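You operate a simulated robot arm through the tools that you are given. There is no shell and no other tool.

Carry out the task below with a simulated robot arm. There is one attempt and no reset: what you move stays moved.

Task
Wipe the dust patch off the machine and shut the blue strap's buckle.
Fine: use the white rag from the teal box; put it back and slide the lid shut. What is to be rubbed or washed off counts as gone when no trace of it is left.

The check looks at the end state, three seconds after you hand in, the way a careful person would. Anything else that was tipped, shoved, dropped, spilled or broken makes it a failure. Lids that push on must go on centred and level and be pressed home; caps that screw on are set level and turned clockwise until they are tight.

Robot
A 6-joint arm with a two-finger gripper, fixed in place. Base frame: the origin is on the floor under the middle of its stand, x ahead of it, y to its left, z up. Units: m, degrees, N and s.
It reaches about 1.572 m from its shoulder. Its first joint turns from -166.0 to 166.0 degrees. Payload 2.45 kg.
The TCP is the grasp point between the finger pads, 0.02 m short of the fingertips. In the tool frame z runs along the fingers and y along their closing line. The gripper opens to 0.14 m; its body begins 0.168 m behind the TCP.
Orientation is that of the tool frame in the base frame, as [roll, pitch, yaw] about the fixed x, y, z axes, in that order (R = Rz(yaw) Ry(pitch) Rx(roll)). With the fingers straight down and closing along the base's y, the tool's x points along the base's -x, its y along +y and its z along -z.

Tools
- The arm moves only by the tool play_rows. Its argument "rows" is a list of rows, each a list of 7 numbers: the opening, from 0 (shut) to 1 (fully open), then the shift along the tool's x, y, z in units of 50 mm (1.0 is 50 mm), then the turn, a rotation vector about the tool's x, y, z in units of 5 degrees (1.0 is 5 degrees). In form: [[gripper, x, y, z, rx, ry, rz], ...]. A call has 1 to 20 rows; each row shifts and turns the commanded pose from where the row before left it, along the tool's axes as they then stand. A call with a number of a shift or a turn outside -1 to 1 is refused whole. Each row takes 0.2 s and may step no farther than 0.05 m and 8.6 degrees from the row before; otherwise, or with a gripper value out of range, the whole call is refused. Where a pose cannot be reached the arm comes as near as it can. A force on the tool above 70 N (or 10 N above the force at the start of the call, whichever is more), or a blocked arm, ends the call early, and 0.2 s more pass. Each finger travels about 0.045 m/s and halts on what it meets, pressing with about 40 N; the grip force reading is that of the motor and also rises with nothing between the fingers. The clock runs only during rows and for 0.2 s after the last one: add rows that do not move to give the fingers time. It gives the time, the measured TCP pose, the force on the tool (base axes), the opening and the grip force at its end, in the units of the frame above (readings bear some noise), with the torque about the TCP (base axes, N m) and any sound that the robot's microphone picked up.
- Cameras (640 x 400 px; columns grow to the right, rows downward): "scene" is fixed at [0.0499, -0.6503, 1.4008]; the picture's right is [0.52, -0.85, 0.00], its down [0.28, 0.17, -0.95] and it looks along [0.81, 0.50, 0.32] (base axes); focal length 214 px, centre (320, 200). "wrist" rides on the gripper at [0.078, 0.011, -0.209] in the tool frame; the picture's right is [-0.14, 0.99, 0.00], its down [-0.92, -0.13, -0.37] and it looks along [-0.36, -0.05, 0.93] (tool axes); focal length 280 px, centre (320, 200). There is no depth. A picture from a camera that has moved, and an enlarged one, comes with that camera's place and axes in the base frame and with its lens.
- snapshot(camera): a new picture of that camera. The clock stands still meanwhile.
- close_up(camera, box): a new picture of the part [left, top, right, bottom] of that camera's present view, enlarged. The clock stands still meanwhile.
- sign_off(): hands the job in; it is judged then, once.

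Nothing tells you positions but the pictures and the camera data. Unless the task says otherwise, let go and move clear before handing in.

The tools are called after "Emit:" as name(argument=value, ...) on one line, values as JSON. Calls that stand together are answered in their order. play_rows: Moves the arm, as the interface text tells. Its arguments: {"type":"object","properties":{"rows":{"type":"array"}},"required":["rows"]} The other tools are called the same way: snapshot (camera) takes a picture; close_up (camera, box) takes an enlarged picture of a part of a camera's view; sign_off () hands the job in.

At the start:

```text
clock: 0.0
eef_pos: [0.354, -0.5986, 1.4102]
orientation: [-180.0, -0.1, 180.0]
wrist_force: [-0.3, -0.7, 0.0]
ft_torque: [0.03, -0.01, 0.03]
opening: 0.1403
grasp_force: 0.0
```

scene: 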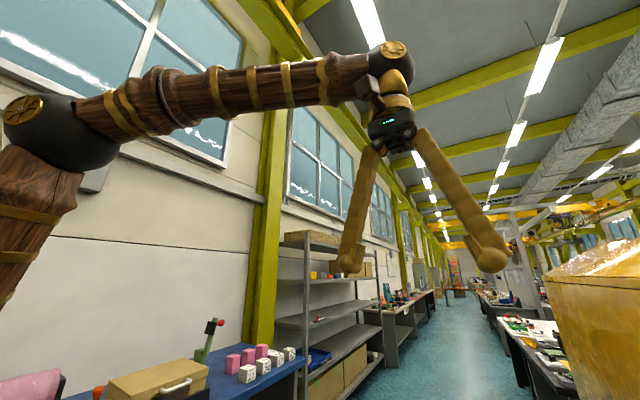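
wrist: 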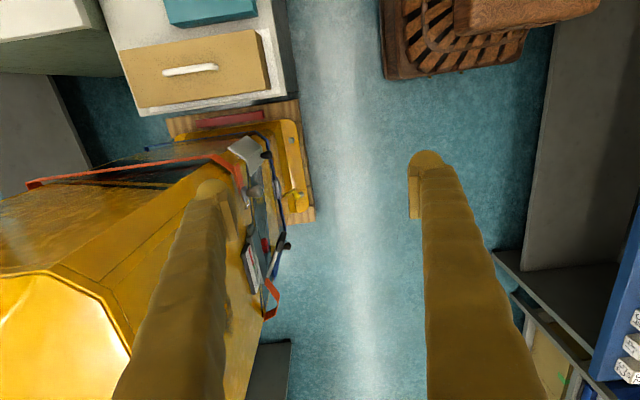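

I see a workshop: a yellow machine to the right of the arm with straps on it, a grey cabinet with a teal box beyond it, and a table with blocks to the left. I will look more closely before moving.

Emit:
snapshot(camera="scene")

Emit:
close_up(camera="wrist", box=[0, 0, 320, 200])

Emit:
close_up(camera="wrist", box=[0, 120, 320, 320])

Emit:
close_up(camera="scene", box=[480, 200, 640, 400])

```text
taken
```

scene: 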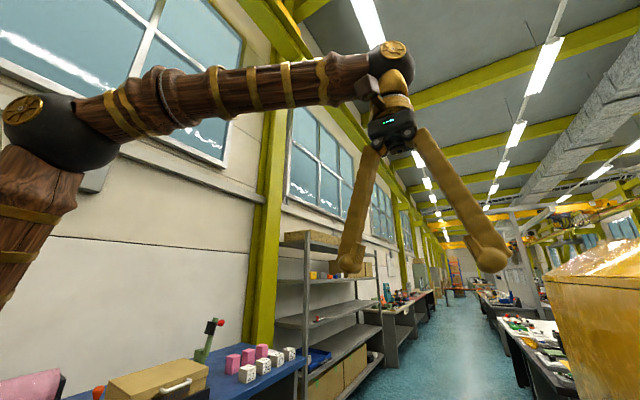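

```text
2.00 times, centred on (160, 100) of wrist
camera zoom: at [0.2758, -0.5872, 1.6194], right [0.14, 0.99, 0.0], down [0.92, -0.13, 0.37], along [0.36, -0.05, -0.93], focal length 561 px, centre (640, 400)
```

zoom: 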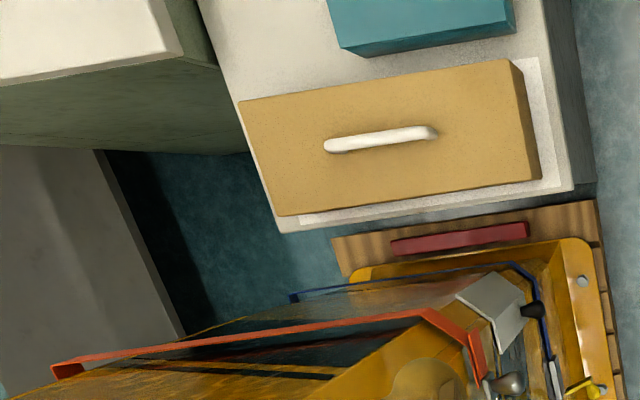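

```text
2.00 times, centred on (160, 220) of wrist
camera zoom: at [0.2758, -0.5872, 1.6194], right [0.14, 0.99, 0.0], down [0.92, -0.13, 0.37], along [0.36, -0.05, -0.93], focal length 561 px, centre (640, 160)
```

zoom: 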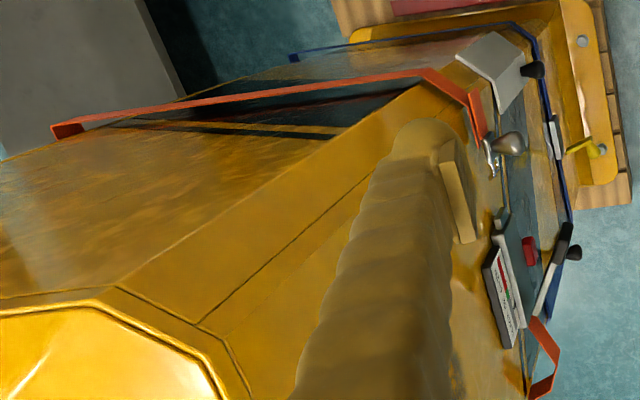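

```text
2.00 times, centred on (560, 300) of scene
camera zoom: at [0.0499, -0.6503, 1.4008], right [0.52, -0.85, 0.0], down [0.28, 0.17, -0.95], along [0.81, 0.5, 0.32], focal length 429 px, centre (-160, 0)
```

zoom: 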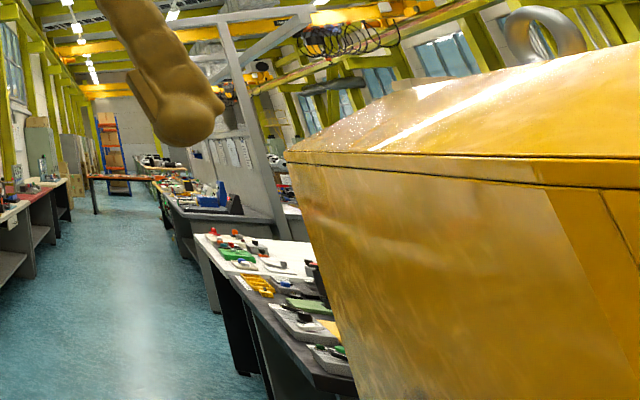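

The machine stands on a pallet at roughly x 0.3–1.0, y −0.75 and beyond. Its panel faces +y, and the teal box is on a grey cabinet nearer the base. I will back off toward +y and tilt the wrist camera to look at the panel.

Emit:
play_rows(rows=[[1, 0, 1, 0, 0, 0, 0], [1, 0, 1, 0, 0, 0, 0], [1, 0, 1, 0, 0, 0, 0], [1, 0, 1, 0, 0, 0, 0], [1, 0, 0, 0, 1, 0, 0], [1, 0, 0, 0, 1, 0, 0], [1, 0, 0, 0, 1, 0, 0], [1, 0, 0, 0, 1, 0, 0], [1, 0, 0, 0, 1, 0, 0], [1, 0, 0, 0, 1, 0, 0], [1, 0, 0, 0, 1, 0, 0], [1, 0, 0, 0, 1, 0, 0], [1, 0, 0, 0, 1, 0, 0]])

Emit:
snapshot(camera="wrist")

Emit:
snapshot(camera="scene")

```text
clock: 2.4
eef_pos: [0.4063, -0.4334, 1.3347]
orientation: [-151.0, -6.7, -179.7]
wrist_force: [0.0, -0.2, -0.3]
ft_torque: [0.0, 0.0, 0.01]
opening: 0.1402
grasp_force: 0.2
stopped in row 11: the arm was blocked; the commanded pose is now the measured one
```

```text
taken
camera wrist: at [0.3495, -0.3215, 1.5204], right [0.07, 0.87, -0.49], down [0.96, 0.07, 0.27], along [0.27, -0.49, -0.83], focal length 280 px, centre (320, 200)
```

wrist: 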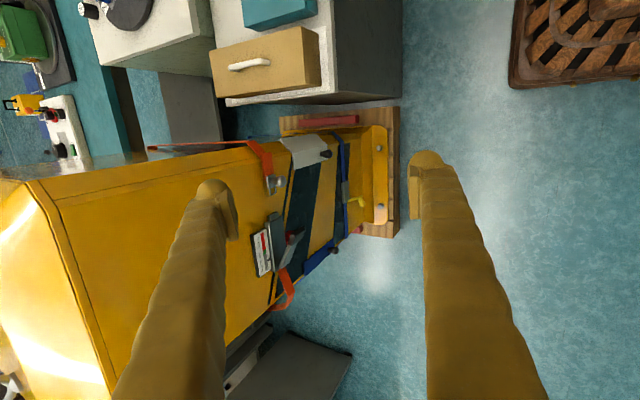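

```text
taken
```

scene: 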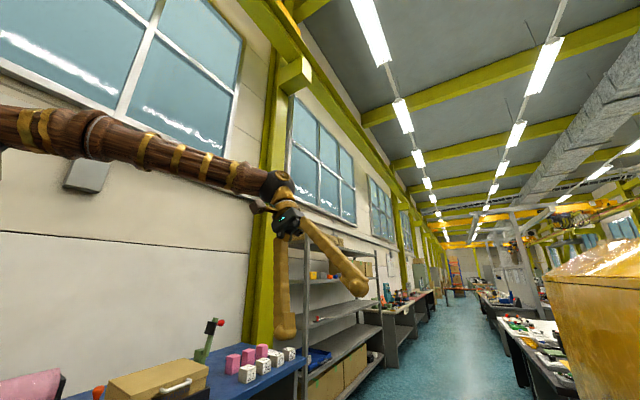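

The machine's panel, straps and instruments are now in view, and the arm met a limit in its wrist turn. I will enlarge the areas of interest.

Emit:
close_up(camera="wrist", box=[230, 100, 410, 212])

Emit:
close_up(camera="wrist", box=[220, 200, 400, 312])

Emit:
close_up(camera="wrist", box=[180, 0, 420, 120])

```text
3.56 times, centred on (320, 156) of wrist
camera zoom: at [0.3495, -0.3215, 1.5204], right [0.07, 0.87, -0.49], down [0.96, 0.07, 0.27], along [0.27, -0.49, -0.83], focal length 997 px, centre (320, 356)
```

zoom: 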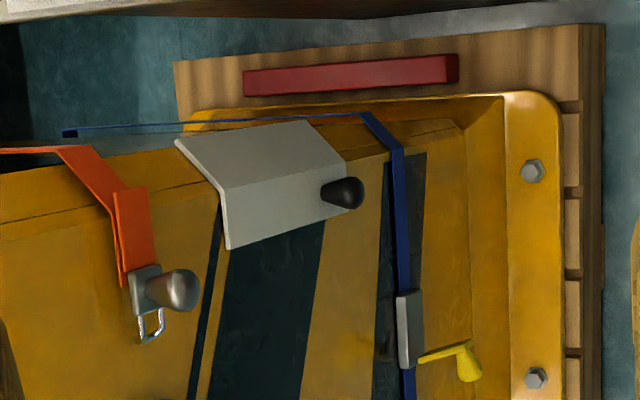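

```text
3.56 times, centred on (310, 256) of wrist
camera zoom: at [0.3495, -0.3215, 1.5204], right [0.07, 0.87, -0.49], down [0.96, 0.07, 0.27], along [0.27, -0.49, -0.83], focal length 997 px, centre (356, 1)
```

zoom: 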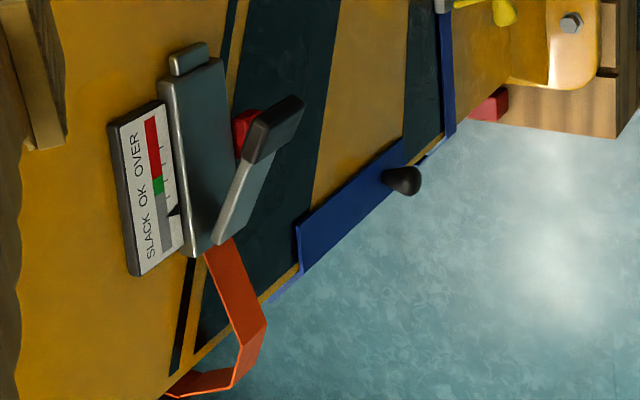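

```text
2.67 times, centred on (300, 60) of wrist
camera zoom: at [0.3495, -0.3215, 1.5204], right [0.07, 0.87, -0.49], down [0.96, 0.07, 0.27], along [0.27, -0.49, -0.83], focal length 748 px, centre (373, 573)
```

zoom: 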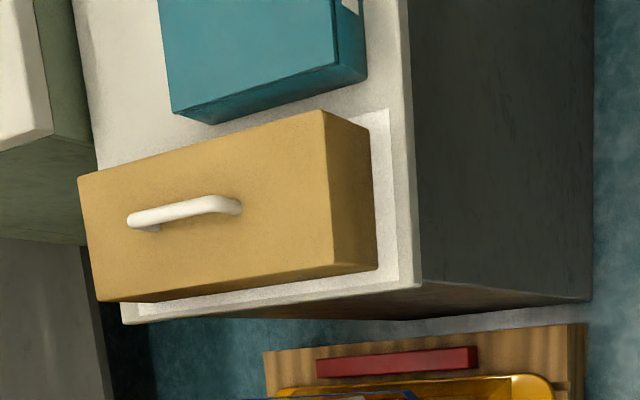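

I make out the orange strap at z≈0.95 and the blue strap at z≈0.45, with its buckle near (0.665, −0.84, 0.42). The teal box is on the cabinet top at z≈0.77, near x≈0, y≈−0.83. Next I will straighten the tool and go look at the teal box from above.

Emit:
play_rows(rows=[[1, 0, 0, 0, -0.967, 0, 0], [1, 0, 0, 0, -0.967, 0, 0], [1, 0, 0, 0, -0.967, 0, 0], [1, 0, 0, 0, -0.967, 0, 0], [1, 0, 0, 0, -0.967, 0, 0], [1, 0, 0, 0, -0.967, 0, 0], [1, 0, 0, 0, 0, -0.67, 0], [1, 0, 0, 0, 0, -0.67, 0], [1, 0.67, -0.71, 0, 0, 0, 0], [1, 0.67, -0.71, 0, 0, 0, 0], [1, 0.67, -0.71, 0, 0, 0, 0], [1, 0.67, -0.71, 0, 0, 0, 0], [1, 0.67, -0.71, 0, 0, 0, 0], [1, 0.67, -0.71, 0, 0, 0, 0], [1, 0.67, -0.71, 0, 0, 0, 0], [1, 0.67, -0.71, 0, 0, 0, 0], [1, 0.67, -0.71, 0, 0, 0, 0]])

Emit:
snapshot(camera="wrist")

Emit:
snapshot(camera="scene")

```text
clock: 6.0
eef_pos: [0.1067, -0.7538, 1.335]
orientation: [-179.9, -0.2, -179.7]
wrist_force: [0.9, 0.7, 1.0]
ft_torque: [-0.06, -0.03, 0.0]
opening: 0.1399
grasp_force: 0.0
```

```text
taken
camera wrist: at [0.0282, -0.7425, 1.5445], right [0.13, 0.99, 0.0], down [0.92, -0.12, 0.37], along [0.36, -0.05, -0.93], focal length 280 px, centre (320, 200)
```

wrist: 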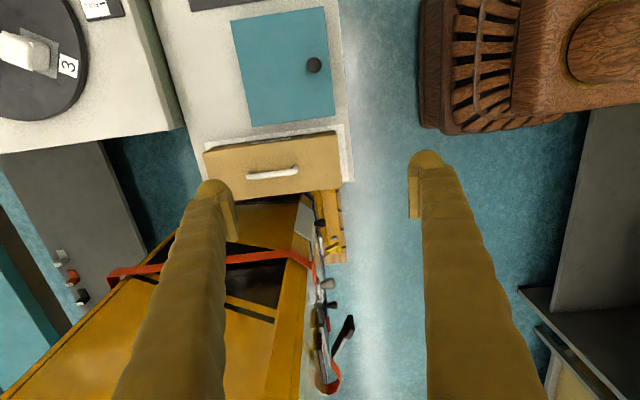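

```text
taken
```

scene: 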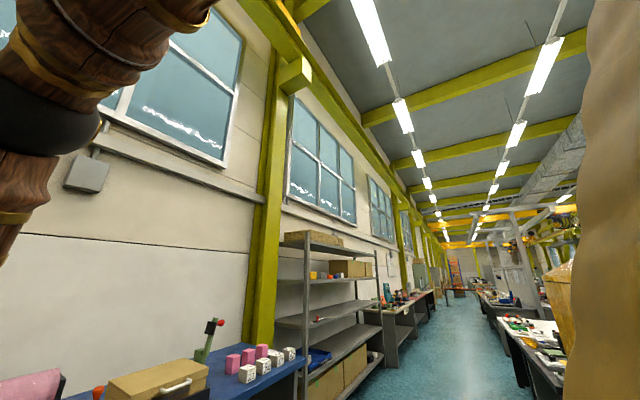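

The teal box is seen from above with its lid closed and a dark knob near its +y side. I will enlarge it.

Emit:
close_up(camera="wrist", box=[200, 0, 380, 112])

Emit:
close_up(camera="wrist", box=[100, 150, 380, 325])

Emit:
close_up(camera="wrist", box=[290, 180, 370, 230])

Emit:
close_up(camera="wrist", box=[270, 220, 390, 400])

```text
3.56 times, centred on (290, 56) of wrist
camera zoom: at [0.0282, -0.7425, 1.5445], right [0.13, 0.99, 0.0], down [0.92, -0.12, 0.37], along [0.36, -0.05, -0.93], focal length 997 px, centre (427, 712)
```

zoom: 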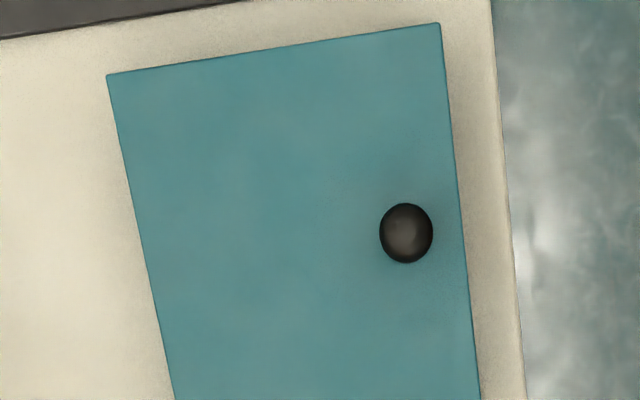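

```text
2.29 times, centred on (240, 238) of wrist
camera zoom: at [0.0282, -0.7425, 1.5445], right [0.13, 0.99, 0.0], down [0.92, -0.12, 0.37], along [0.36, -0.05, -0.93], focal length 641 px, centre (503, 114)
```

zoom: 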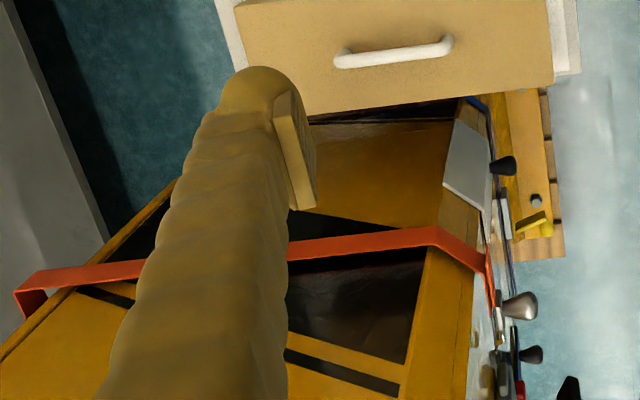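

```text
8.00 times, centred on (330, 205) of wrist
camera zoom: at [0.0282, -0.7425, 1.5445], right [0.13, 0.99, 0.0], down [0.92, -0.12, 0.37], along [0.36, -0.05, -0.93], focal length 2243 px, centre (240, 160)
```

zoom: 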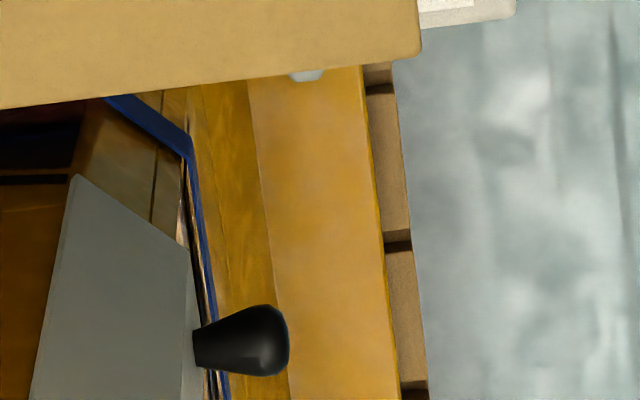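

```text
2.22 times, centred on (330, 310) of wrist
camera zoom: at [0.0282, -0.7425, 1.5445], right [0.13, 0.99, 0.0], down [0.92, -0.12, 0.37], along [0.36, -0.05, -0.93], focal length 623 px, centre (298, -44)
```

zoom: 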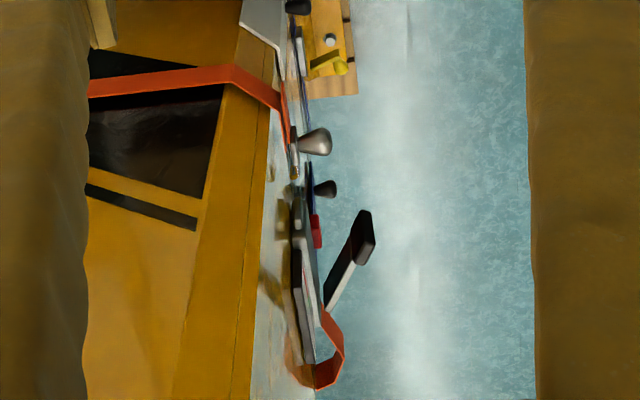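

The lid's knob stands near the +y edge of the teal box, so the lid probably slides along y. Before touching it I want a straight look at the machine's +y face to find the dust patch and study the blue buckle.

Emit:
play_rows(rows=[[1, -0.75, 0.55, 0.336, 0, 0, 0], [1, -0.75, 0.55, 0.336, 0, 0, 0], [1, -0.75, 0.55, 0.336, 0, 0, 0], [1, -0.75, 0.55, 0.336, 0, 0, 0], [1, -0.75, 0.55, 0.336, 0, 0, 0], [1, -0.75, 0.55, 0.336, 0, 0, 0], [1, -0.75, 0.55, 0.336, 0, 0, 0], [1, -0.75, 0.55, 0.336, 0, 0, 0], [1, -0.75, 0.55, 0.336, 0, 0, 0], [1, -0.75, 0.55, 0.336, 0, 0, 0], [1, -0.75, 0.55, 0.336, 0, 0, 0], [1, -0.75, 0.55, 0.336, 0, 0, 0], [1, -0.75, 0.55, 0.336, 0, 0, 0], [1, -0.75, 0.55, 0.336, 0, 0, 0]])

Emit:
play_rows(rows=[[1, 0, 0, 0, 1, 0, 0], [1, 0, 0, 0, 1, 0, 0], [1, 0, 0, 0, 1, 0, 0], [1, 0, 0, 0, 1, 0, 0], [1, 0, 0, 0, 1, 0, 0], [1, 0, 0, 0, 1, 0, 0], [1, 0, 0, 0, 1, 0, 0], [1, 0, 0, 0, 1, 0, 0], [1, 0, 0, 0, 1, 0, 0], [1, 0, 0, 0, 1, 0, 0]])

Emit:
snapshot(camera="wrist")

Emit:
snapshot(camera="scene")

```text
clock: 9.0
eef_pos: [0.6309, -0.3675, 1.094]
orientation: [-179.9, -0.2, -179.7]
wrist_force: [0.1, -0.7, -0.4]
ft_torque: [-0.02, -0.03, 0.01]
opening: 0.1401
grasp_force: 0.0
```

```text
clock: 11.2
eef_pos: [0.6289, -0.3675, 1.0988]
orientation: [-129.8, -0.1, -179.8]
wrist_force: [0.3, -0.1, -1.1]
ft_torque: [0.0, -0.02, 0.02]
opening: 0.14
grasp_force: 0.1
```

```text
taken
camera wrist: at [0.5507, -0.1996, 1.2246], right [0.13, 0.64, -0.76], down [0.92, 0.2, 0.33], along [0.37, -0.74, -0.56], focal length 280 px, centre (320, 200)
```

wrist: 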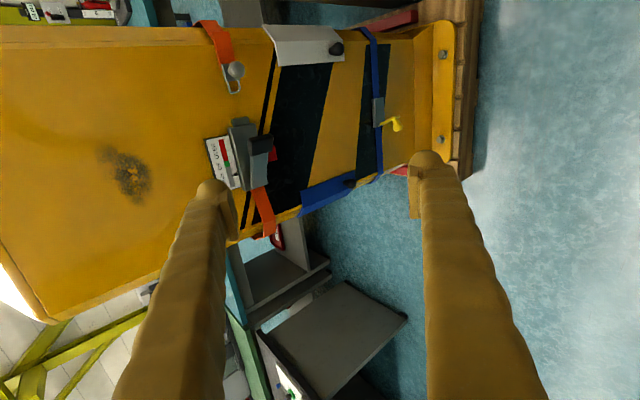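

```text
taken
```

scene: 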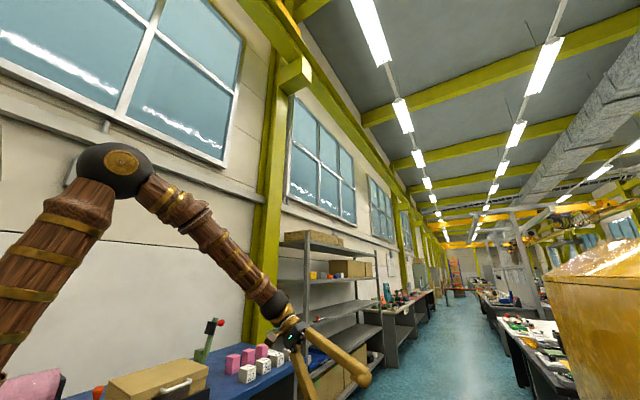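

The dust patch shows clearly on the upper yellow part of the +y face. The blue buckle with its yellow lever is lower down. I will enlarge both.

Emit:
close_up(camera="wrist", box=[320, 20, 480, 200])

Emit:
close_up(camera="wrist", box=[190, 10, 350, 110])

Emit:
close_up(camera="wrist", box=[190, 100, 350, 250])

Emit:
close_up(camera="wrist", box=[50, 100, 210, 240])

```text
2.22 times, centred on (400, 110) of wrist
camera zoom: at [0.5507, -0.1996, 1.2246], right [0.13, 0.64, -0.76], down [0.92, 0.2, 0.33], along [0.37, -0.74, -0.56], focal length 623 px, centre (142, 400)
```

zoom: 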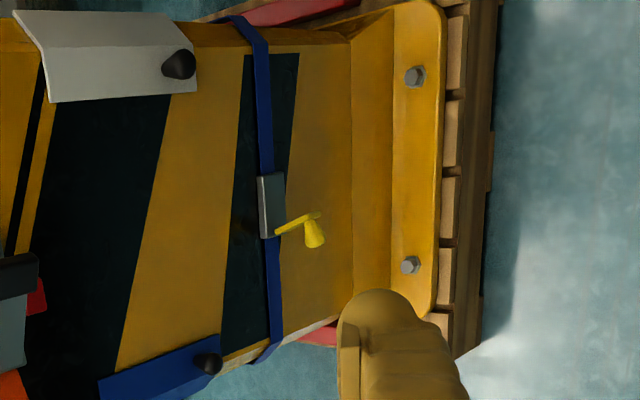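

```text
4.00 times, centred on (270, 60) of wrist
camera zoom: at [0.5507, -0.1996, 1.2246], right [0.13, 0.64, -0.76], down [0.92, 0.2, 0.33], along [0.37, -0.74, -0.56], focal length 1122 px, centre (520, 760)
```

zoom: 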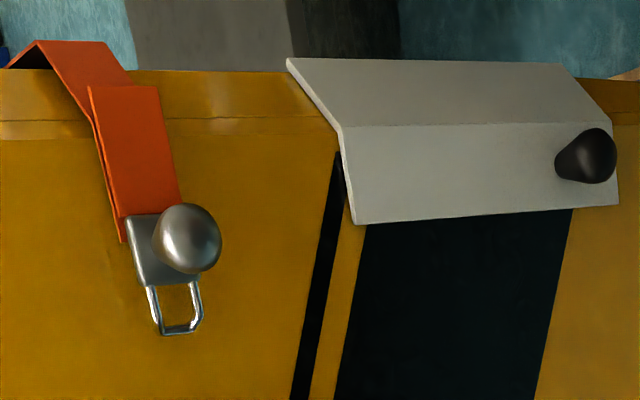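

```text
2.67 times, centred on (270, 175) of wrist
camera zoom: at [0.5507, -0.1996, 1.2246], right [0.13, 0.64, -0.76], down [0.92, 0.2, 0.33], along [0.37, -0.74, -0.56], focal length 748 px, centre (453, 267)
```

zoom: 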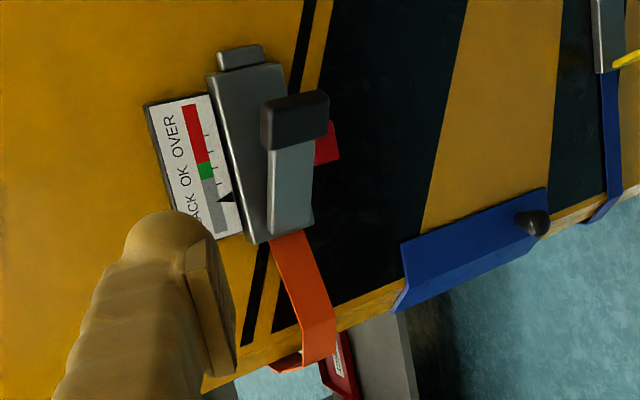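

```text
2.86 times, centred on (130, 170) of wrist
camera zoom: at [0.5507, -0.1996, 1.2246], right [0.13, 0.64, -0.76], down [0.92, 0.2, 0.33], along [0.37, -0.74, -0.56], focal length 801 px, centre (863, 286)
```

zoom: 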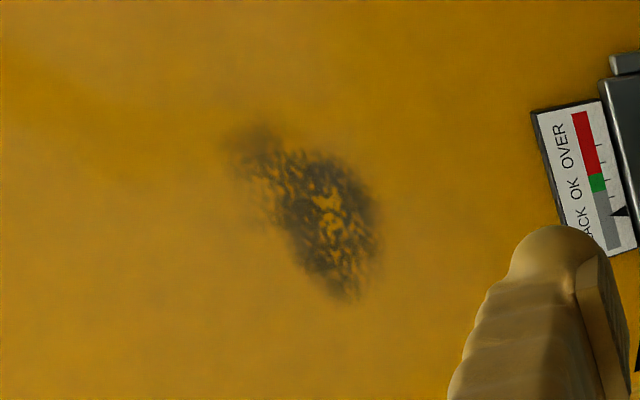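

The dust patch is near (0.667, −0.85, 1.19) and about 0.1 m across. I will bring the tool level, pointing at the face, and lower it to study the buckle head-on.

Emit:
play_rows(rows=[[1, 0, 0, 0, 1, 0, 0], [1, 0, 0, 0, 1, 0, 0], [1, 0, 0, 0, 1, 0, 0], [1, 0, 0, 0, 1, 0, 0], [1, 0, 0, 0, 1, 0, 0], [1, 0, 0, 0, 1, 0, 0], [1, 0, 0, 0, 1, 0, 0], [1, 0, 0, 0, 1, 0, 0], [1, 0, 0.8, 0, 0, 0, 0], [1, 0, 0.8, 0, 0, 0, 0], [1, 0, 0.8, 0, 0, 0, 0], [1, 0, 0.8, 0, 0, 0, 0], [1, 0, 0.8, 0, 0, 0, 0], [1, 0, 0.8, 0, 0, 0, 0]])

Emit:
snapshot(camera="wrist")

Emit:
snapshot(camera="scene")

```text
clock: 14.2
eef_pos: [0.6324, -0.3645, 0.8603]
orientation: [-90.0, -0.1, -179.7]
wrist_force: [0.1, 0.3, -0.7]
ft_torque: [0.0, -0.01, 0.0]
opening: 0.1399
grasp_force: 0.0
```

```text
taken
camera wrist: at [0.5524, -0.1563, 0.8502], right [0.14, 0.0, -0.99], down [0.92, 0.37, 0.13], along [0.37, -0.93, 0.05], focal length 280 px, centre (320, 200)
```

wrist: 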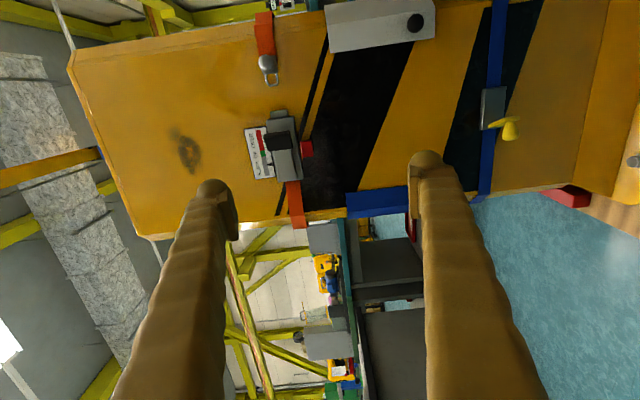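

```text
taken
```

scene: 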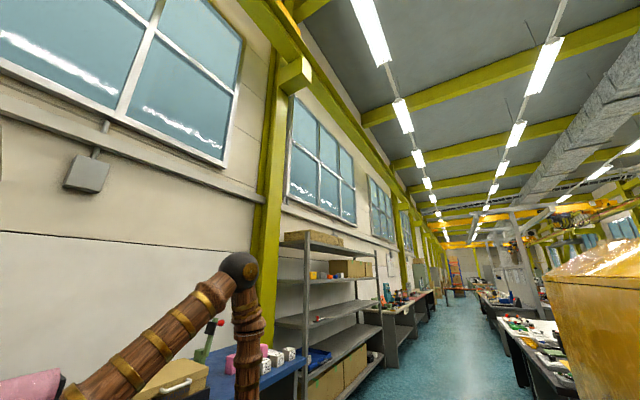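

I now see the face head-on: dust patch at upper left of the picture, blue buckle with a yellow lever at right. I will enlarge the buckle and dust.

Emit:
close_up(camera="wrist", box=[450, 60, 550, 160])

Emit:
close_up(camera="wrist", box=[130, 100, 290, 200])

Emit:
close_up(camera="wrist", box=[230, 0, 450, 137])

```text
4.00 times, centred on (500, 110) of wrist
camera zoom: at [0.5524, -0.1563, 0.8502], right [0.14, 0.0, -0.99], down [0.92, 0.37, 0.13], along [0.37, -0.93, 0.05], focal length 1122 px, centre (-400, 560)
```

zoom: 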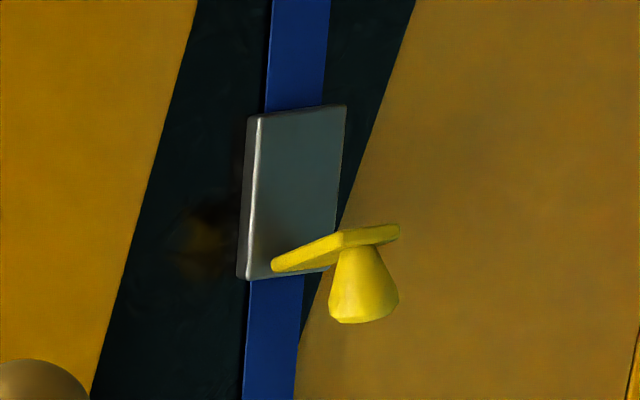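

```text
4.00 times, centred on (210, 150) of wrist
camera zoom: at [0.5524, -0.1563, 0.8502], right [0.14, 0.0, -0.99], down [0.92, 0.37, 0.13], along [0.37, -0.93, 0.05], focal length 1122 px, centre (760, 400)
```

zoom: 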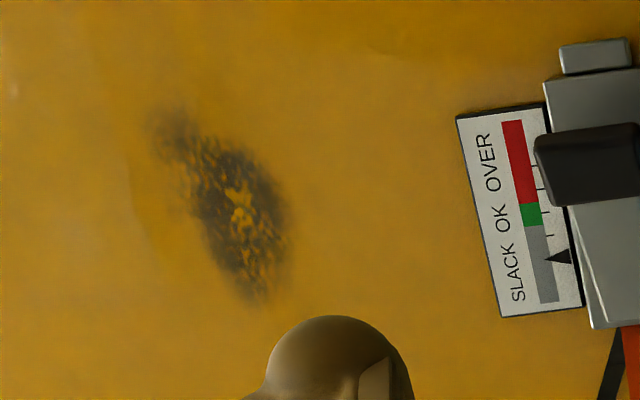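

```text
2.91 times, centred on (340, 68) of wrist
camera zoom: at [0.5524, -0.1563, 0.8502], right [0.14, 0.0, -0.99], down [0.92, 0.37, 0.13], along [0.37, -0.93, 0.05], focal length 816 px, centre (262, 582)
```

zoom: 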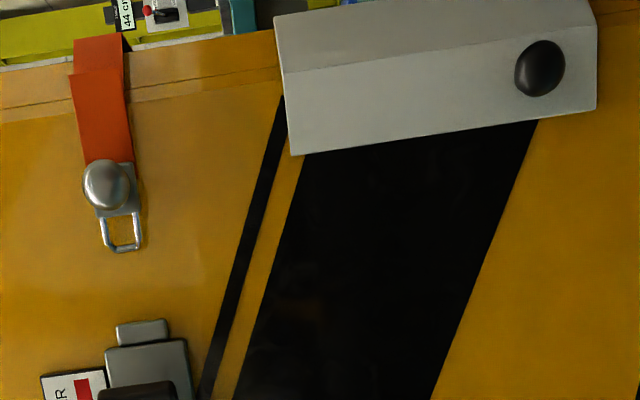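

The lever stands out from the buckle (hinge near x≈0.686, tip about 6 cm out from the face), with its knob pointing to +x. That means it should fold toward −x onto the buckle body. I'll move closer and level with it for a precise look.

Emit:
play_rows(rows=[[1, -0.196, 0.857, 0.3, 0, 0, 0], [1, -0.196, 0.857, 0.3, 0, 0, 0], [1, -0.196, 0.857, 0.3, 0, 0, 0], [1, -0.196, 0.857, 0.3, 0, 0, 0], [1, -0.196, 0.857, 0.3, 0, 0, 0], [1, -0.196, 0.857, 0.3, 0, 0, 0], [1, -0.196, 0.857, 0.3, 0, 0, 0], [1, -0.196, 0.857, 0.3, 0, 0, 0], [1, -0.196, 0.857, 0.3, 0, 0, 0]])

Emit:
snapshot(camera="wrist")

Emit:
close_up(camera="wrist", box=[240, 60, 400, 160])

Emit:
snapshot(camera="scene")

```text
clock: 16.2
eef_pos: [0.7182, -0.499, 0.4731]
orientation: [-89.9, -0.1, -179.7]
wrist_force: [-0.9, -0.2, 0.3]
ft_torque: [0.01, -0.05, -0.06]
opening: 0.1399
grasp_force: 0.1
```

```text
taken
camera wrist: at [0.6384, -0.2907, 0.4628], right [0.14, 0.0, -0.99], down [0.92, 0.37, 0.13], along [0.37, -0.93, 0.05], focal length 280 px, centre (320, 200)
```

wrist: 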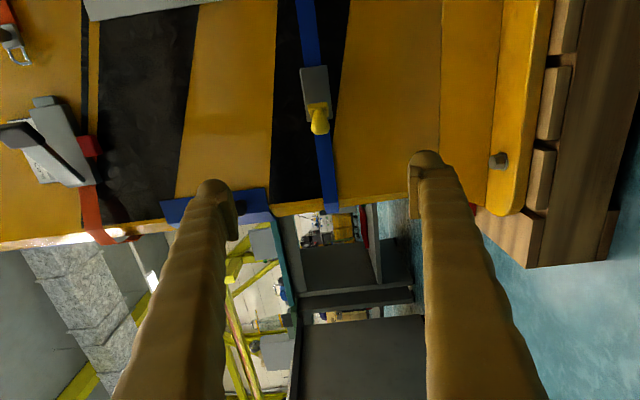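

```text
4.00 times, centred on (320, 110) of wrist
camera zoom: at [0.6384, -0.2907, 0.4628], right [0.14, 0.0, -0.99], down [0.92, 0.37, 0.13], along [0.37, -0.93, 0.05], focal length 1122 px, centre (320, 560)
```

zoom: 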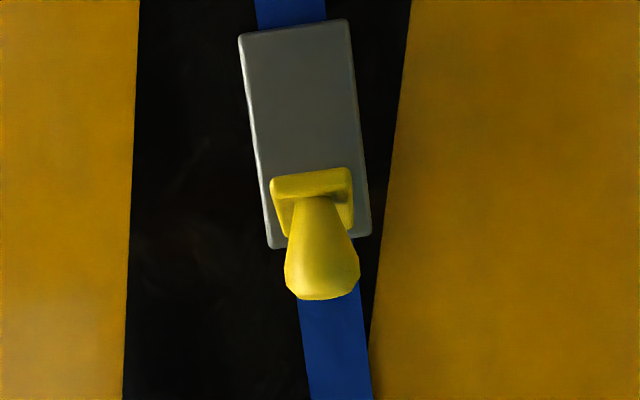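

```text
taken
```

scene: 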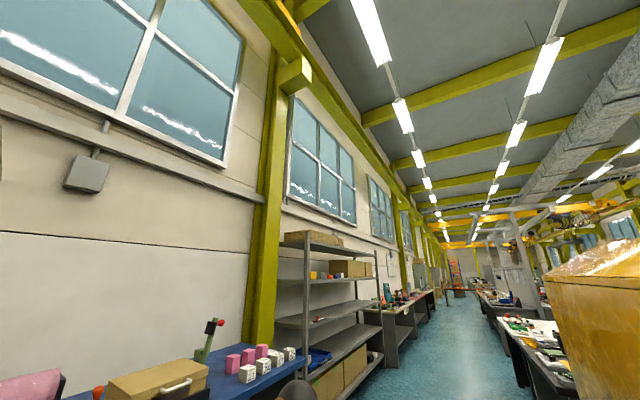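

The lever's hinge is near (0.684, −0.80), with the lever at about 112° and its knob tip near (0.70, −0.75, 0.47). I'll close the fingers and bring them in on the +x side of the knob.

Emit:
play_rows(rows=[[0, -1, 0, 0, 0, 0, 0], [0, -0.1, 0, 0, 0, 0, 0], [0, 0, 0, 0, 0, 0, 0], [0, 0, 0, 0.5, 0, 0, 0], [0, 0, 0, 0.64, 0, 0, 0], [0, 0, 0, 0.64, 0, 0, 0], [0, 0, 0, 0.64, 0, 0, 0], [0, 0, 0, 0.64, 0, 0, 0], [0, 0, 0, 0.64, 0, 0, 0], [0, 0, 0, 0.64, 0, 0, 0], [0, 0, 0, 0.4, 0, 0, 0], [0, 0, 0, 0, 0, 0, 0]])

Emit:
snapshot(camera="wrist")

Emit:
close_up(camera="wrist", box=[220, 0, 420, 200])

```text
clock: 18.8
eef_pos: [0.7705, -0.7389, 0.4705]
orientation: [-90.0, -0.2, -179.7]
wrist_force: [0.6, -0.1, 0.3]
ft_torque: [0.0, 0.04, 0.01]
opening: 0.0
grasp_force: 28.9
```

```text
taken
camera wrist: at [0.6909, -0.5297, 0.4611], right [0.13, 0.0, -0.99], down [0.92, 0.37, 0.12], along [0.37, -0.93, 0.05], focal length 280 px, centre (320, 200)
```

wrist: 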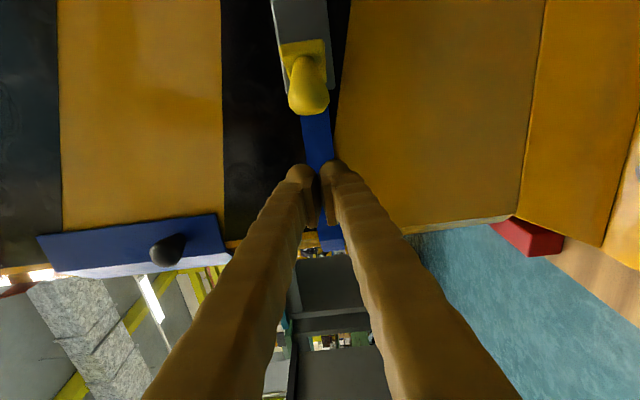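

```text
2.00 times, centred on (320, 100) of wrist
camera zoom: at [0.6909, -0.5297, 0.4611], right [0.13, 0.0, -0.99], down [0.92, 0.37, 0.12], along [0.37, -0.93, 0.05], focal length 561 px, centre (320, 400)
```

zoom: 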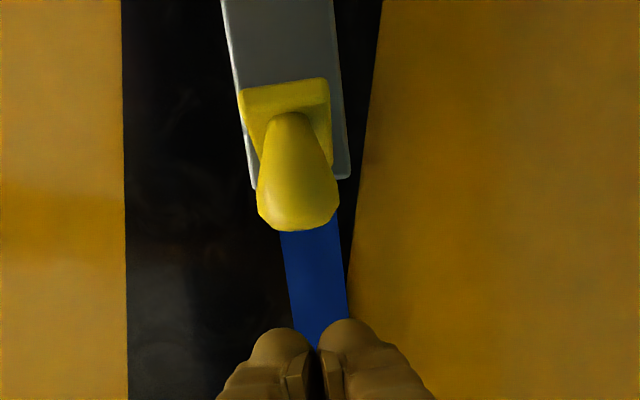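

The closed fingertips are level with the knob, about 4–5 cm to its +x side. I'll go slightly deeper and push toward −x in small steps.

Emit:
play_rows(rows=[[0, 0, 0, 0.32, 0, 0, 0], [0, 0.3, 0, 0, 0, 0, 0], [0, 0.3, 0, 0, 0, 0, 0], [0, 0.3, 0, 0, 0, 0, 0], [0, 0.2, 0, 0, 0, 0, 0], [0, 0.2, 0, 0, 0, 0, 0], [0, 0, 0, 0, 0, 0, 0]])

Emit:
close_up(camera="wrist", box=[220, 0, 420, 200])

```text
clock: 20.4
eef_pos: [0.7085, -0.7548, 0.4714]
orientation: [-90.0, -0.2, -179.7]
wrist_force: [0.1, 0.1, 0.1]
ft_torque: [0.0, -0.03, -0.01]
opening: 0.0002
grasp_force: 29.5
```

```text
2.00 times, centred on (320, 100) of wrist
camera zoom: at [0.629, -0.5465, 0.461], right [0.13, 0.0, -0.99], down [0.92, 0.37, 0.12], along [0.37, -0.93, 0.05], focal length 561 px, centre (320, 400)
```

zoom: 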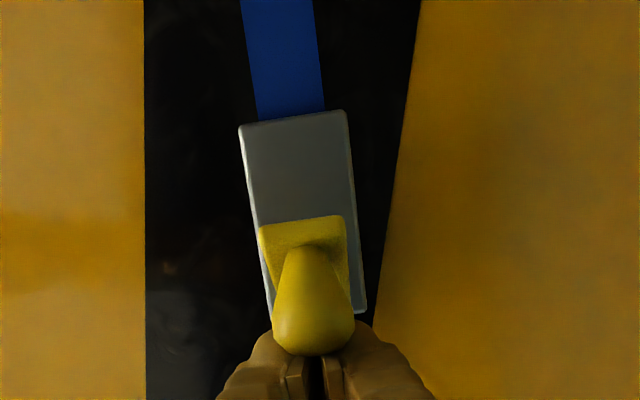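

The lever has started to fold without noticeable resistance. I'll keep pushing toward −x.

Emit:
play_rows(rows=[[0, 0.15, 0, 0, 0, 0, 0], [0, 0.15, 0, 0, 0, 0, 0], [0, 0.15, 0, 0, 0, 0, 0], [0, 0, 0, 0, 0, 0, 0]])

Emit:
close_up(camera="wrist", box=[220, 40, 420, 240])

```text
clock: 21.4
eef_pos: [0.6854, -0.756, 0.4736]
orientation: [-89.9, -0.2, -179.7]
wrist_force: [0.1, -0.4, 0.2]
ft_torque: [0.02, -0.01, 0.02]
opening: 0.0003
grasp_force: 29.4
```

```text
2.00 times, centred on (320, 140) of wrist
camera zoom: at [0.6052, -0.5468, 0.4623], right [0.13, 0.0, -0.99], down [0.92, 0.37, 0.12], along [0.37, -0.93, 0.05], focal length 561 px, centre (320, 320)
```

zoom: 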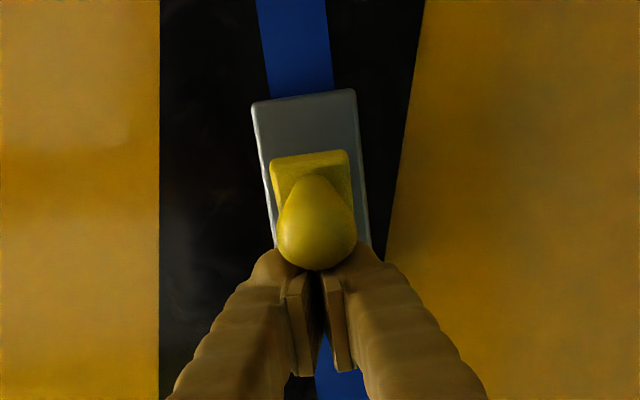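

The lever is now around 150° of its way, lying closer to the body. I'll push a little more and then press it home from the front.

Emit:
play_rows(rows=[[0, 0.12, 0, 0, 0, 0, 0], [0, 0.1, 0, 0, 0, 0, 0], [0, 0, 0, 0, 0, 0, 0]])

Emit:
close_up(camera="wrist", box=[220, 40, 420, 240])

```text
clock: 22.2
eef_pos: [0.6738, -0.756, 0.4735]
orientation: [-90.0, -0.1, -179.7]
wrist_force: [-1.0, 0.1, 0.6]
ft_torque: [0.02, 0.0, 0.0]
opening: 0.0
grasp_force: 29.0
```

```text
2.00 times, centred on (320, 140) of wrist
camera zoom: at [0.5941, -0.5468, 0.4628], right [0.13, 0.0, -0.99], down [0.92, 0.37, 0.12], along [0.37, -0.93, 0.05], focal length 561 px, centre (320, 320)
```

zoom: 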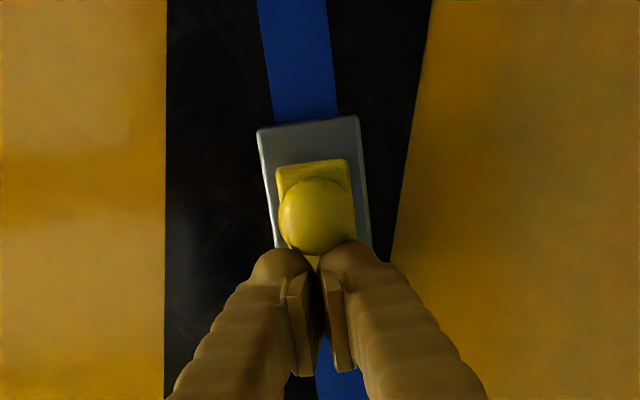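

The lever is nearly flat. I'll back off in +y, centre in front of the knob, and press it in.

Emit:
play_rows(rows=[[0, 0, 0, -1, 0, 0, 0], [0, 0.5, 0.06, 0, 0, 0, 0], [0, 0, 0, 0, 0, 0, 0], [0, 0, 0, 0.3, 0, 0, 0], [0, 0, 0, 0.2, 0, 0, 0], [0, 0, 0, 0.1, 0, 0, 0], [0, 0, 0, 0.1, 0, 0, 0], [0, 0, 0, 0, 0, 0, 0]])

Emit:
close_up(camera="wrist", box=[220, 40, 420, 240])

```text
clock: 24.0
eef_pos: [0.6493, -0.7409, 0.468]
orientation: [-90.0, -0.2, -179.7]
wrist_force: [0.5, -1.0, 0.5]
ft_torque: [0.02, 0.0, -0.03]
opening: 0.0002
grasp_force: 29.7
```

```text
2.00 times, centred on (320, 140) of wrist
camera zoom: at [0.5707, -0.5318, 0.4573], right [0.13, 0.0, -0.99], down [0.92, 0.37, 0.12], along [0.37, -0.93, 0.05], focal length 561 px, centre (320, 320)
```

zoom: 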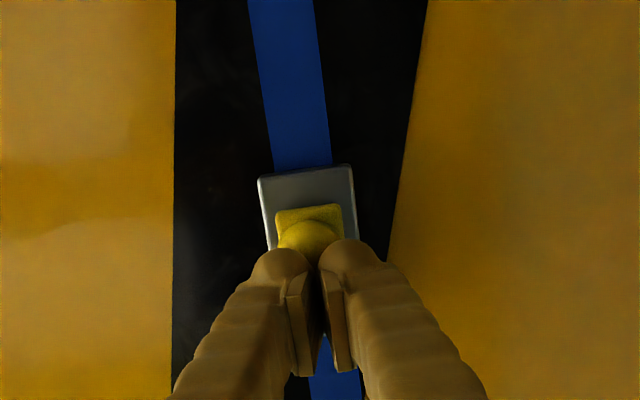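

The fingertips sit just in front of the knob. I'll press on in small steps and watch the force.

Emit:
play_rows(rows=[[0, 0, 0, 0.1, 0, 0, 0], [0, 0, 0, 0.1, 0, 0, 0], [0, 0, 0, 0.1, 0, 0, 0], [0, 0, 0, 0, 0, 0, 0]])

Emit:
close_up(camera="wrist", box=[220, 40, 420, 240])

```text
clock: 24.7
eef_pos: [0.6491, -0.7473, 0.4687]
orientation: [-89.9, -0.4, -179.6]
wrist_force: [0.3, 28.6, 9.5]
ft_torque: [-0.32, 0.2, -0.29]
opening: 0.0059
grasp_force: 29.6
stopped in row 3: the force on the tool passed its limit at 86 N (the readings are from after the stop); the commanded pose is now the measured one
```

```text
2.00 times, centred on (320, 140) of wrist
camera zoom: at [0.5693, -0.5384, 0.4583], right [0.13, 0.0, -0.99], down [0.92, 0.37, 0.12], along [0.37, -0.93, 0.05], focal length 561 px, centre (320, 320)
```

zoom: 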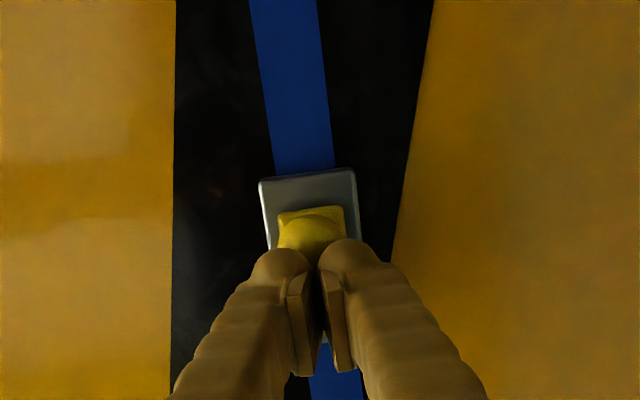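

The push met a firm stop (86 N), with no click reported. I'll back off and look at the lever's state.

Emit:
play_rows(rows=[[0, 0, 0, -0.8, 0, 0, 0], [0, 0, 0, -1, 0, 0, 0], [0, -0.5, 0, -0.8, 0, 0, 0], [0, 0, 0, 0, 0, 0, 0]])

Emit:
close_up(camera="wrist", box=[240, 40, 400, 140])

```text
clock: 25.7
eef_pos: [0.6718, -0.6173, 0.4706]
orientation: [-90.0, -0.4, -179.7]
wrist_force: [0.0, -0.7, -0.6]
ft_torque: [0.0, -0.03, -0.04]
opening: 0.0
grasp_force: 29.5
```

```text
4.00 times, centred on (320, 90) of wrist
camera zoom: at [0.5923, -0.4096, 0.4607], right [0.13, 0.0, -0.99], down [0.92, 0.37, 0.12], along [0.37, -0.93, 0.05], focal length 1122 px, centre (320, 640)
```

zoom: 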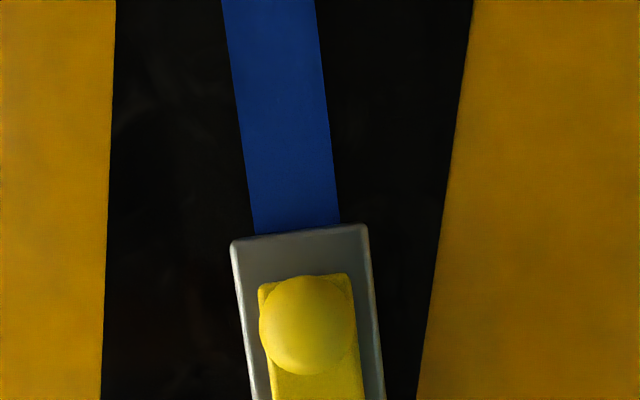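

From the front the lever looks flat, but I want a side view to confirm. I'll back away, rise, and turn the tool straight down to look along the buckle from above.

Emit:
play_rows(rows=[[0, 0, -0.5, -0.8, 0, 0, 0], [0, 0, -0.95, 0, 0, 0, 0], [0, 0, -0.95, 0, 0, 0, 0], [0, 0, -0.95, 0, 0, 0, 0], [0, 0, -0.95, 0, 0, 0, 0], [0, 0, -0.95, 0, 0, 0, 0], [0, 0, -0.95, 0, 0, 0, 0], [0, 0, -0.95, 0, 0, 0, 0], [0, 0, -0.95, 0, 0, 0, 0]])

Emit:
play_rows(rows=[[0, 0, 0, 0, -1, 0, 0], [0, 0, 0, 0, -1, 0, 0], [0, 0, 0, 0, -1, 0, 0], [0, 0, 0, 0, -1, 0, 0], [0, 0, 0, 0, -1, 0, 0], [0, 0, 0, 0, -1, 0, 0], [0, 0, 0, 0, -1, 0, 0], [0, 0, 0, 0, -1, 0, 0], [0, 0, 0, 0, -1, 0, 0], [0, 0, 0, 0, -1, 0, 0], [0, 0, 0, 0, -1, 0, 0], [0, 0, 0, 0, -1, 0, 0], [0, 0, 0, 0, -1, 0, 0], [0, 0, 0, 0, -1, 0, 0], [0, 0, 0, 0, -1, 0, 0], [0, 0, 0, 0, -1, 0, 0], [0, 0, 0, 0, 0, 0, 0]])

Emit:
snapshot(camera="wrist")

```text
clock: 27.7
eef_pos: [0.6755, -0.5761, 0.876]
orientation: [-90.0, -0.4, -179.7]
wrist_force: [0.8, 0.2, 0.9]
ft_torque: [-0.04, 0.01, 0.0]
opening: 0.0001
grasp_force: 29.1
```

```text
clock: 31.3
eef_pos: [0.6749, -0.5776, 0.8736]
orientation: [-170.1, -0.4, -179.7]
wrist_force: [0.6, 0.3, -0.2]
ft_torque: [0.0, 0.0, -0.02]
opening: 0.0
grasp_force: 29.8
```

```text
taken
camera wrist: at [0.5978, -0.5304, 1.0778], right [0.13, 0.98, -0.17], down [0.92, -0.06, 0.38], along [0.36, -0.21, -0.91], focal length 280 px, centre (320, 200)
```

wrist: 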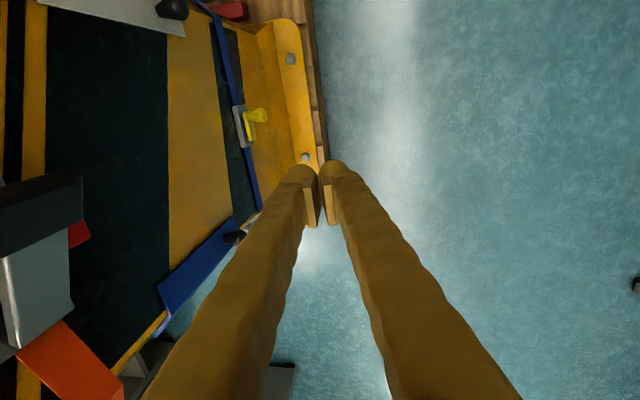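

Emit:
close_up(camera="wrist", box=[216, 90, 280, 160])

```text
5.71 times, centred on (248, 125) of wrist
camera zoom: at [0.5978, -0.5304, 1.0778], right [0.13, 0.98, -0.17], down [0.92, -0.06, 0.38], along [0.36, -0.21, -0.91], focal length 1602 px, centre (731, 629)
```

zoom: 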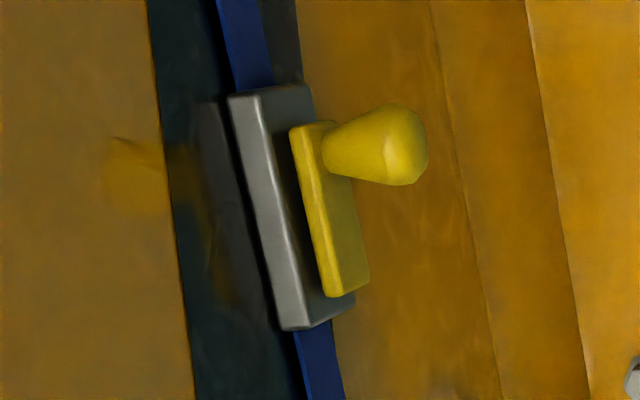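

Emit:
close_up(camera="wrist", box=[234, 102, 262, 150])

```text
8.33 times, centred on (248, 126) of wrist
camera zoom: at [0.5978, -0.5304, 1.0778], right [0.13, 0.98, -0.17], down [0.92, -0.06, 0.38], along [0.36, -0.21, -0.91], focal length 2337 px, centre (920, 817)
```

zoom: 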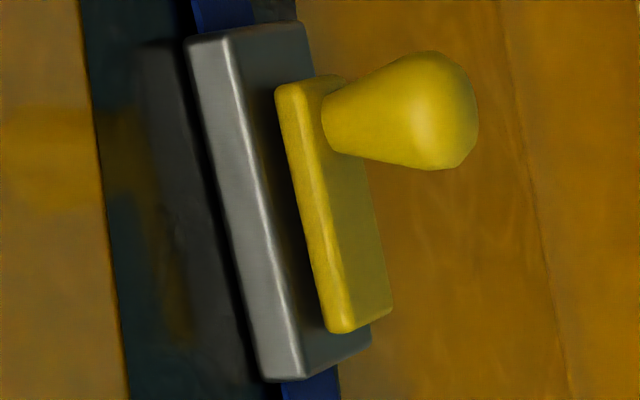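

The lever lies parallel to the buckle body, so the buckle looks shut; I'll recheck it at the end. Next is the teal box: its lid top is at z≈0.86, spanning x −0.13..0.087 and y −0.914..−0.717, with the knob at about (−0.022, −0.750). I'll go above and turn the camera to view its +y side.

Emit:
play_rows(rows=[[0, 0, 0, -0.5, -1, 0, 0], [0, 0, 0, -0.5, -1, 0, 0], [0.5, 0.86, -0.05, -0.47, 0, 0, 0], [0.5, 0.86, -0.05, -0.47, 0, 0, 0], [0.5, 0.86, -0.05, -0.47, 0, 0, 0], [0.5, 0.86, -0.05, -0.47, 0, 0, 0], [0.5, 0.86, -0.05, -0.47, 0, 0, 0], [0.5, 0.86, -0.05, -0.47, 0, 0, 0], [0.5, 0.86, -0.05, -0.47, 0, 0, 0], [0.5, 0.86, -0.05, -0.47, 0, 0, 0], [0.5, 0.86, -0.05, -0.47, 0, 0, 0], [0.5, 0.86, -0.05, -0.47, 0, 0, 0], [0.5, 0.86, -0.05, -0.47, 0, 0, 0], [0.5, 0.86, -0.05, -0.47, 0, 0, 0], [0.5, 0.86, -0.05, -0.47, 0, 0, 0], [0.5, 0, 0, 0, 0, 0, 0]])

Emit:
play_rows(rows=[[0.5, 0, 0, 0, 0, 0, 1], [0.5, 0, 0, 0, 0, 0, 1], [0.5, 0, 0, 0, 0, 0, 1], [0.5, 0, 0, 0, 0, 0, 1], [0.5, 0, 0, 0, 0, 0, 1], [0.5, 0, 0, 0, 0, 0, 1], [0.5, 0, 0, 0, 0, 0, 1], [0.5, 0, 0, 0, 0, 0, 1], [0.5, 0, 0, 0, 0, 0, 1], [0.5, 0, 0, 0, 0, 0, 1], [0.5, 0, 0, 0, 0, 0, 1], [0.5, 0, 0, 0, 0, 0, 1], [0.5, 0, 0, 0, 0, 0, 1], [0.5, 0, 0, 0, 0, 0, 1], [0.5, 0, 0, 0, 0, 0, 1], [0.5, 0, 0, 0, 0, 0, 1], [0.5, 0, 0, 0, 0, 0, 1], [0.5, 0, 0, 0, 0, 0, 1]])

Emit:
snapshot(camera="wrist")

```text
clock: 34.7
eef_pos: [0.1211, -0.6046, 1.2317]
orientation: [179.9, -0.4, -179.6]
wrist_force: [0.1, -0.4, -0.8]
ft_torque: [0.0, 0.05, -0.02]
opening: 0.0698
grasp_force: 0.1
```

```text
clock: 38.5
eef_pos: [0.1166, -0.6054, 1.2318]
orientation: [-179.6, 0.1, 90.2]
wrist_force: [0.5, 0.0, -0.2]
ft_torque: [0.01, 0.01, 0.01]
opening: 0.0703
grasp_force: 0.0
```

```text
taken
camera wrist: at [0.1294, -0.527, 1.4405], right [0.99, -0.13, -0.01], down [-0.12, -0.92, 0.37], along [-0.06, -0.37, -0.93], focal length 280 px, centre (320, 200)
```

wrist: 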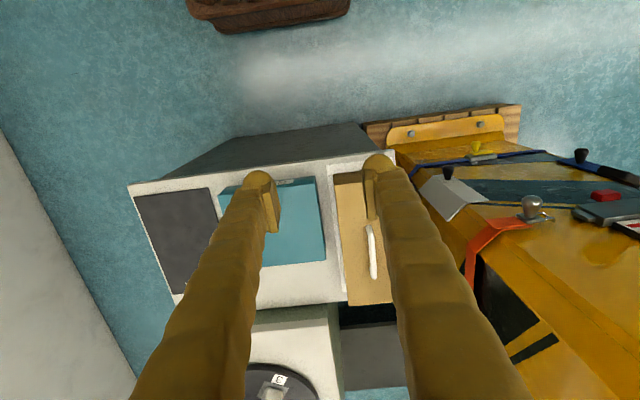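

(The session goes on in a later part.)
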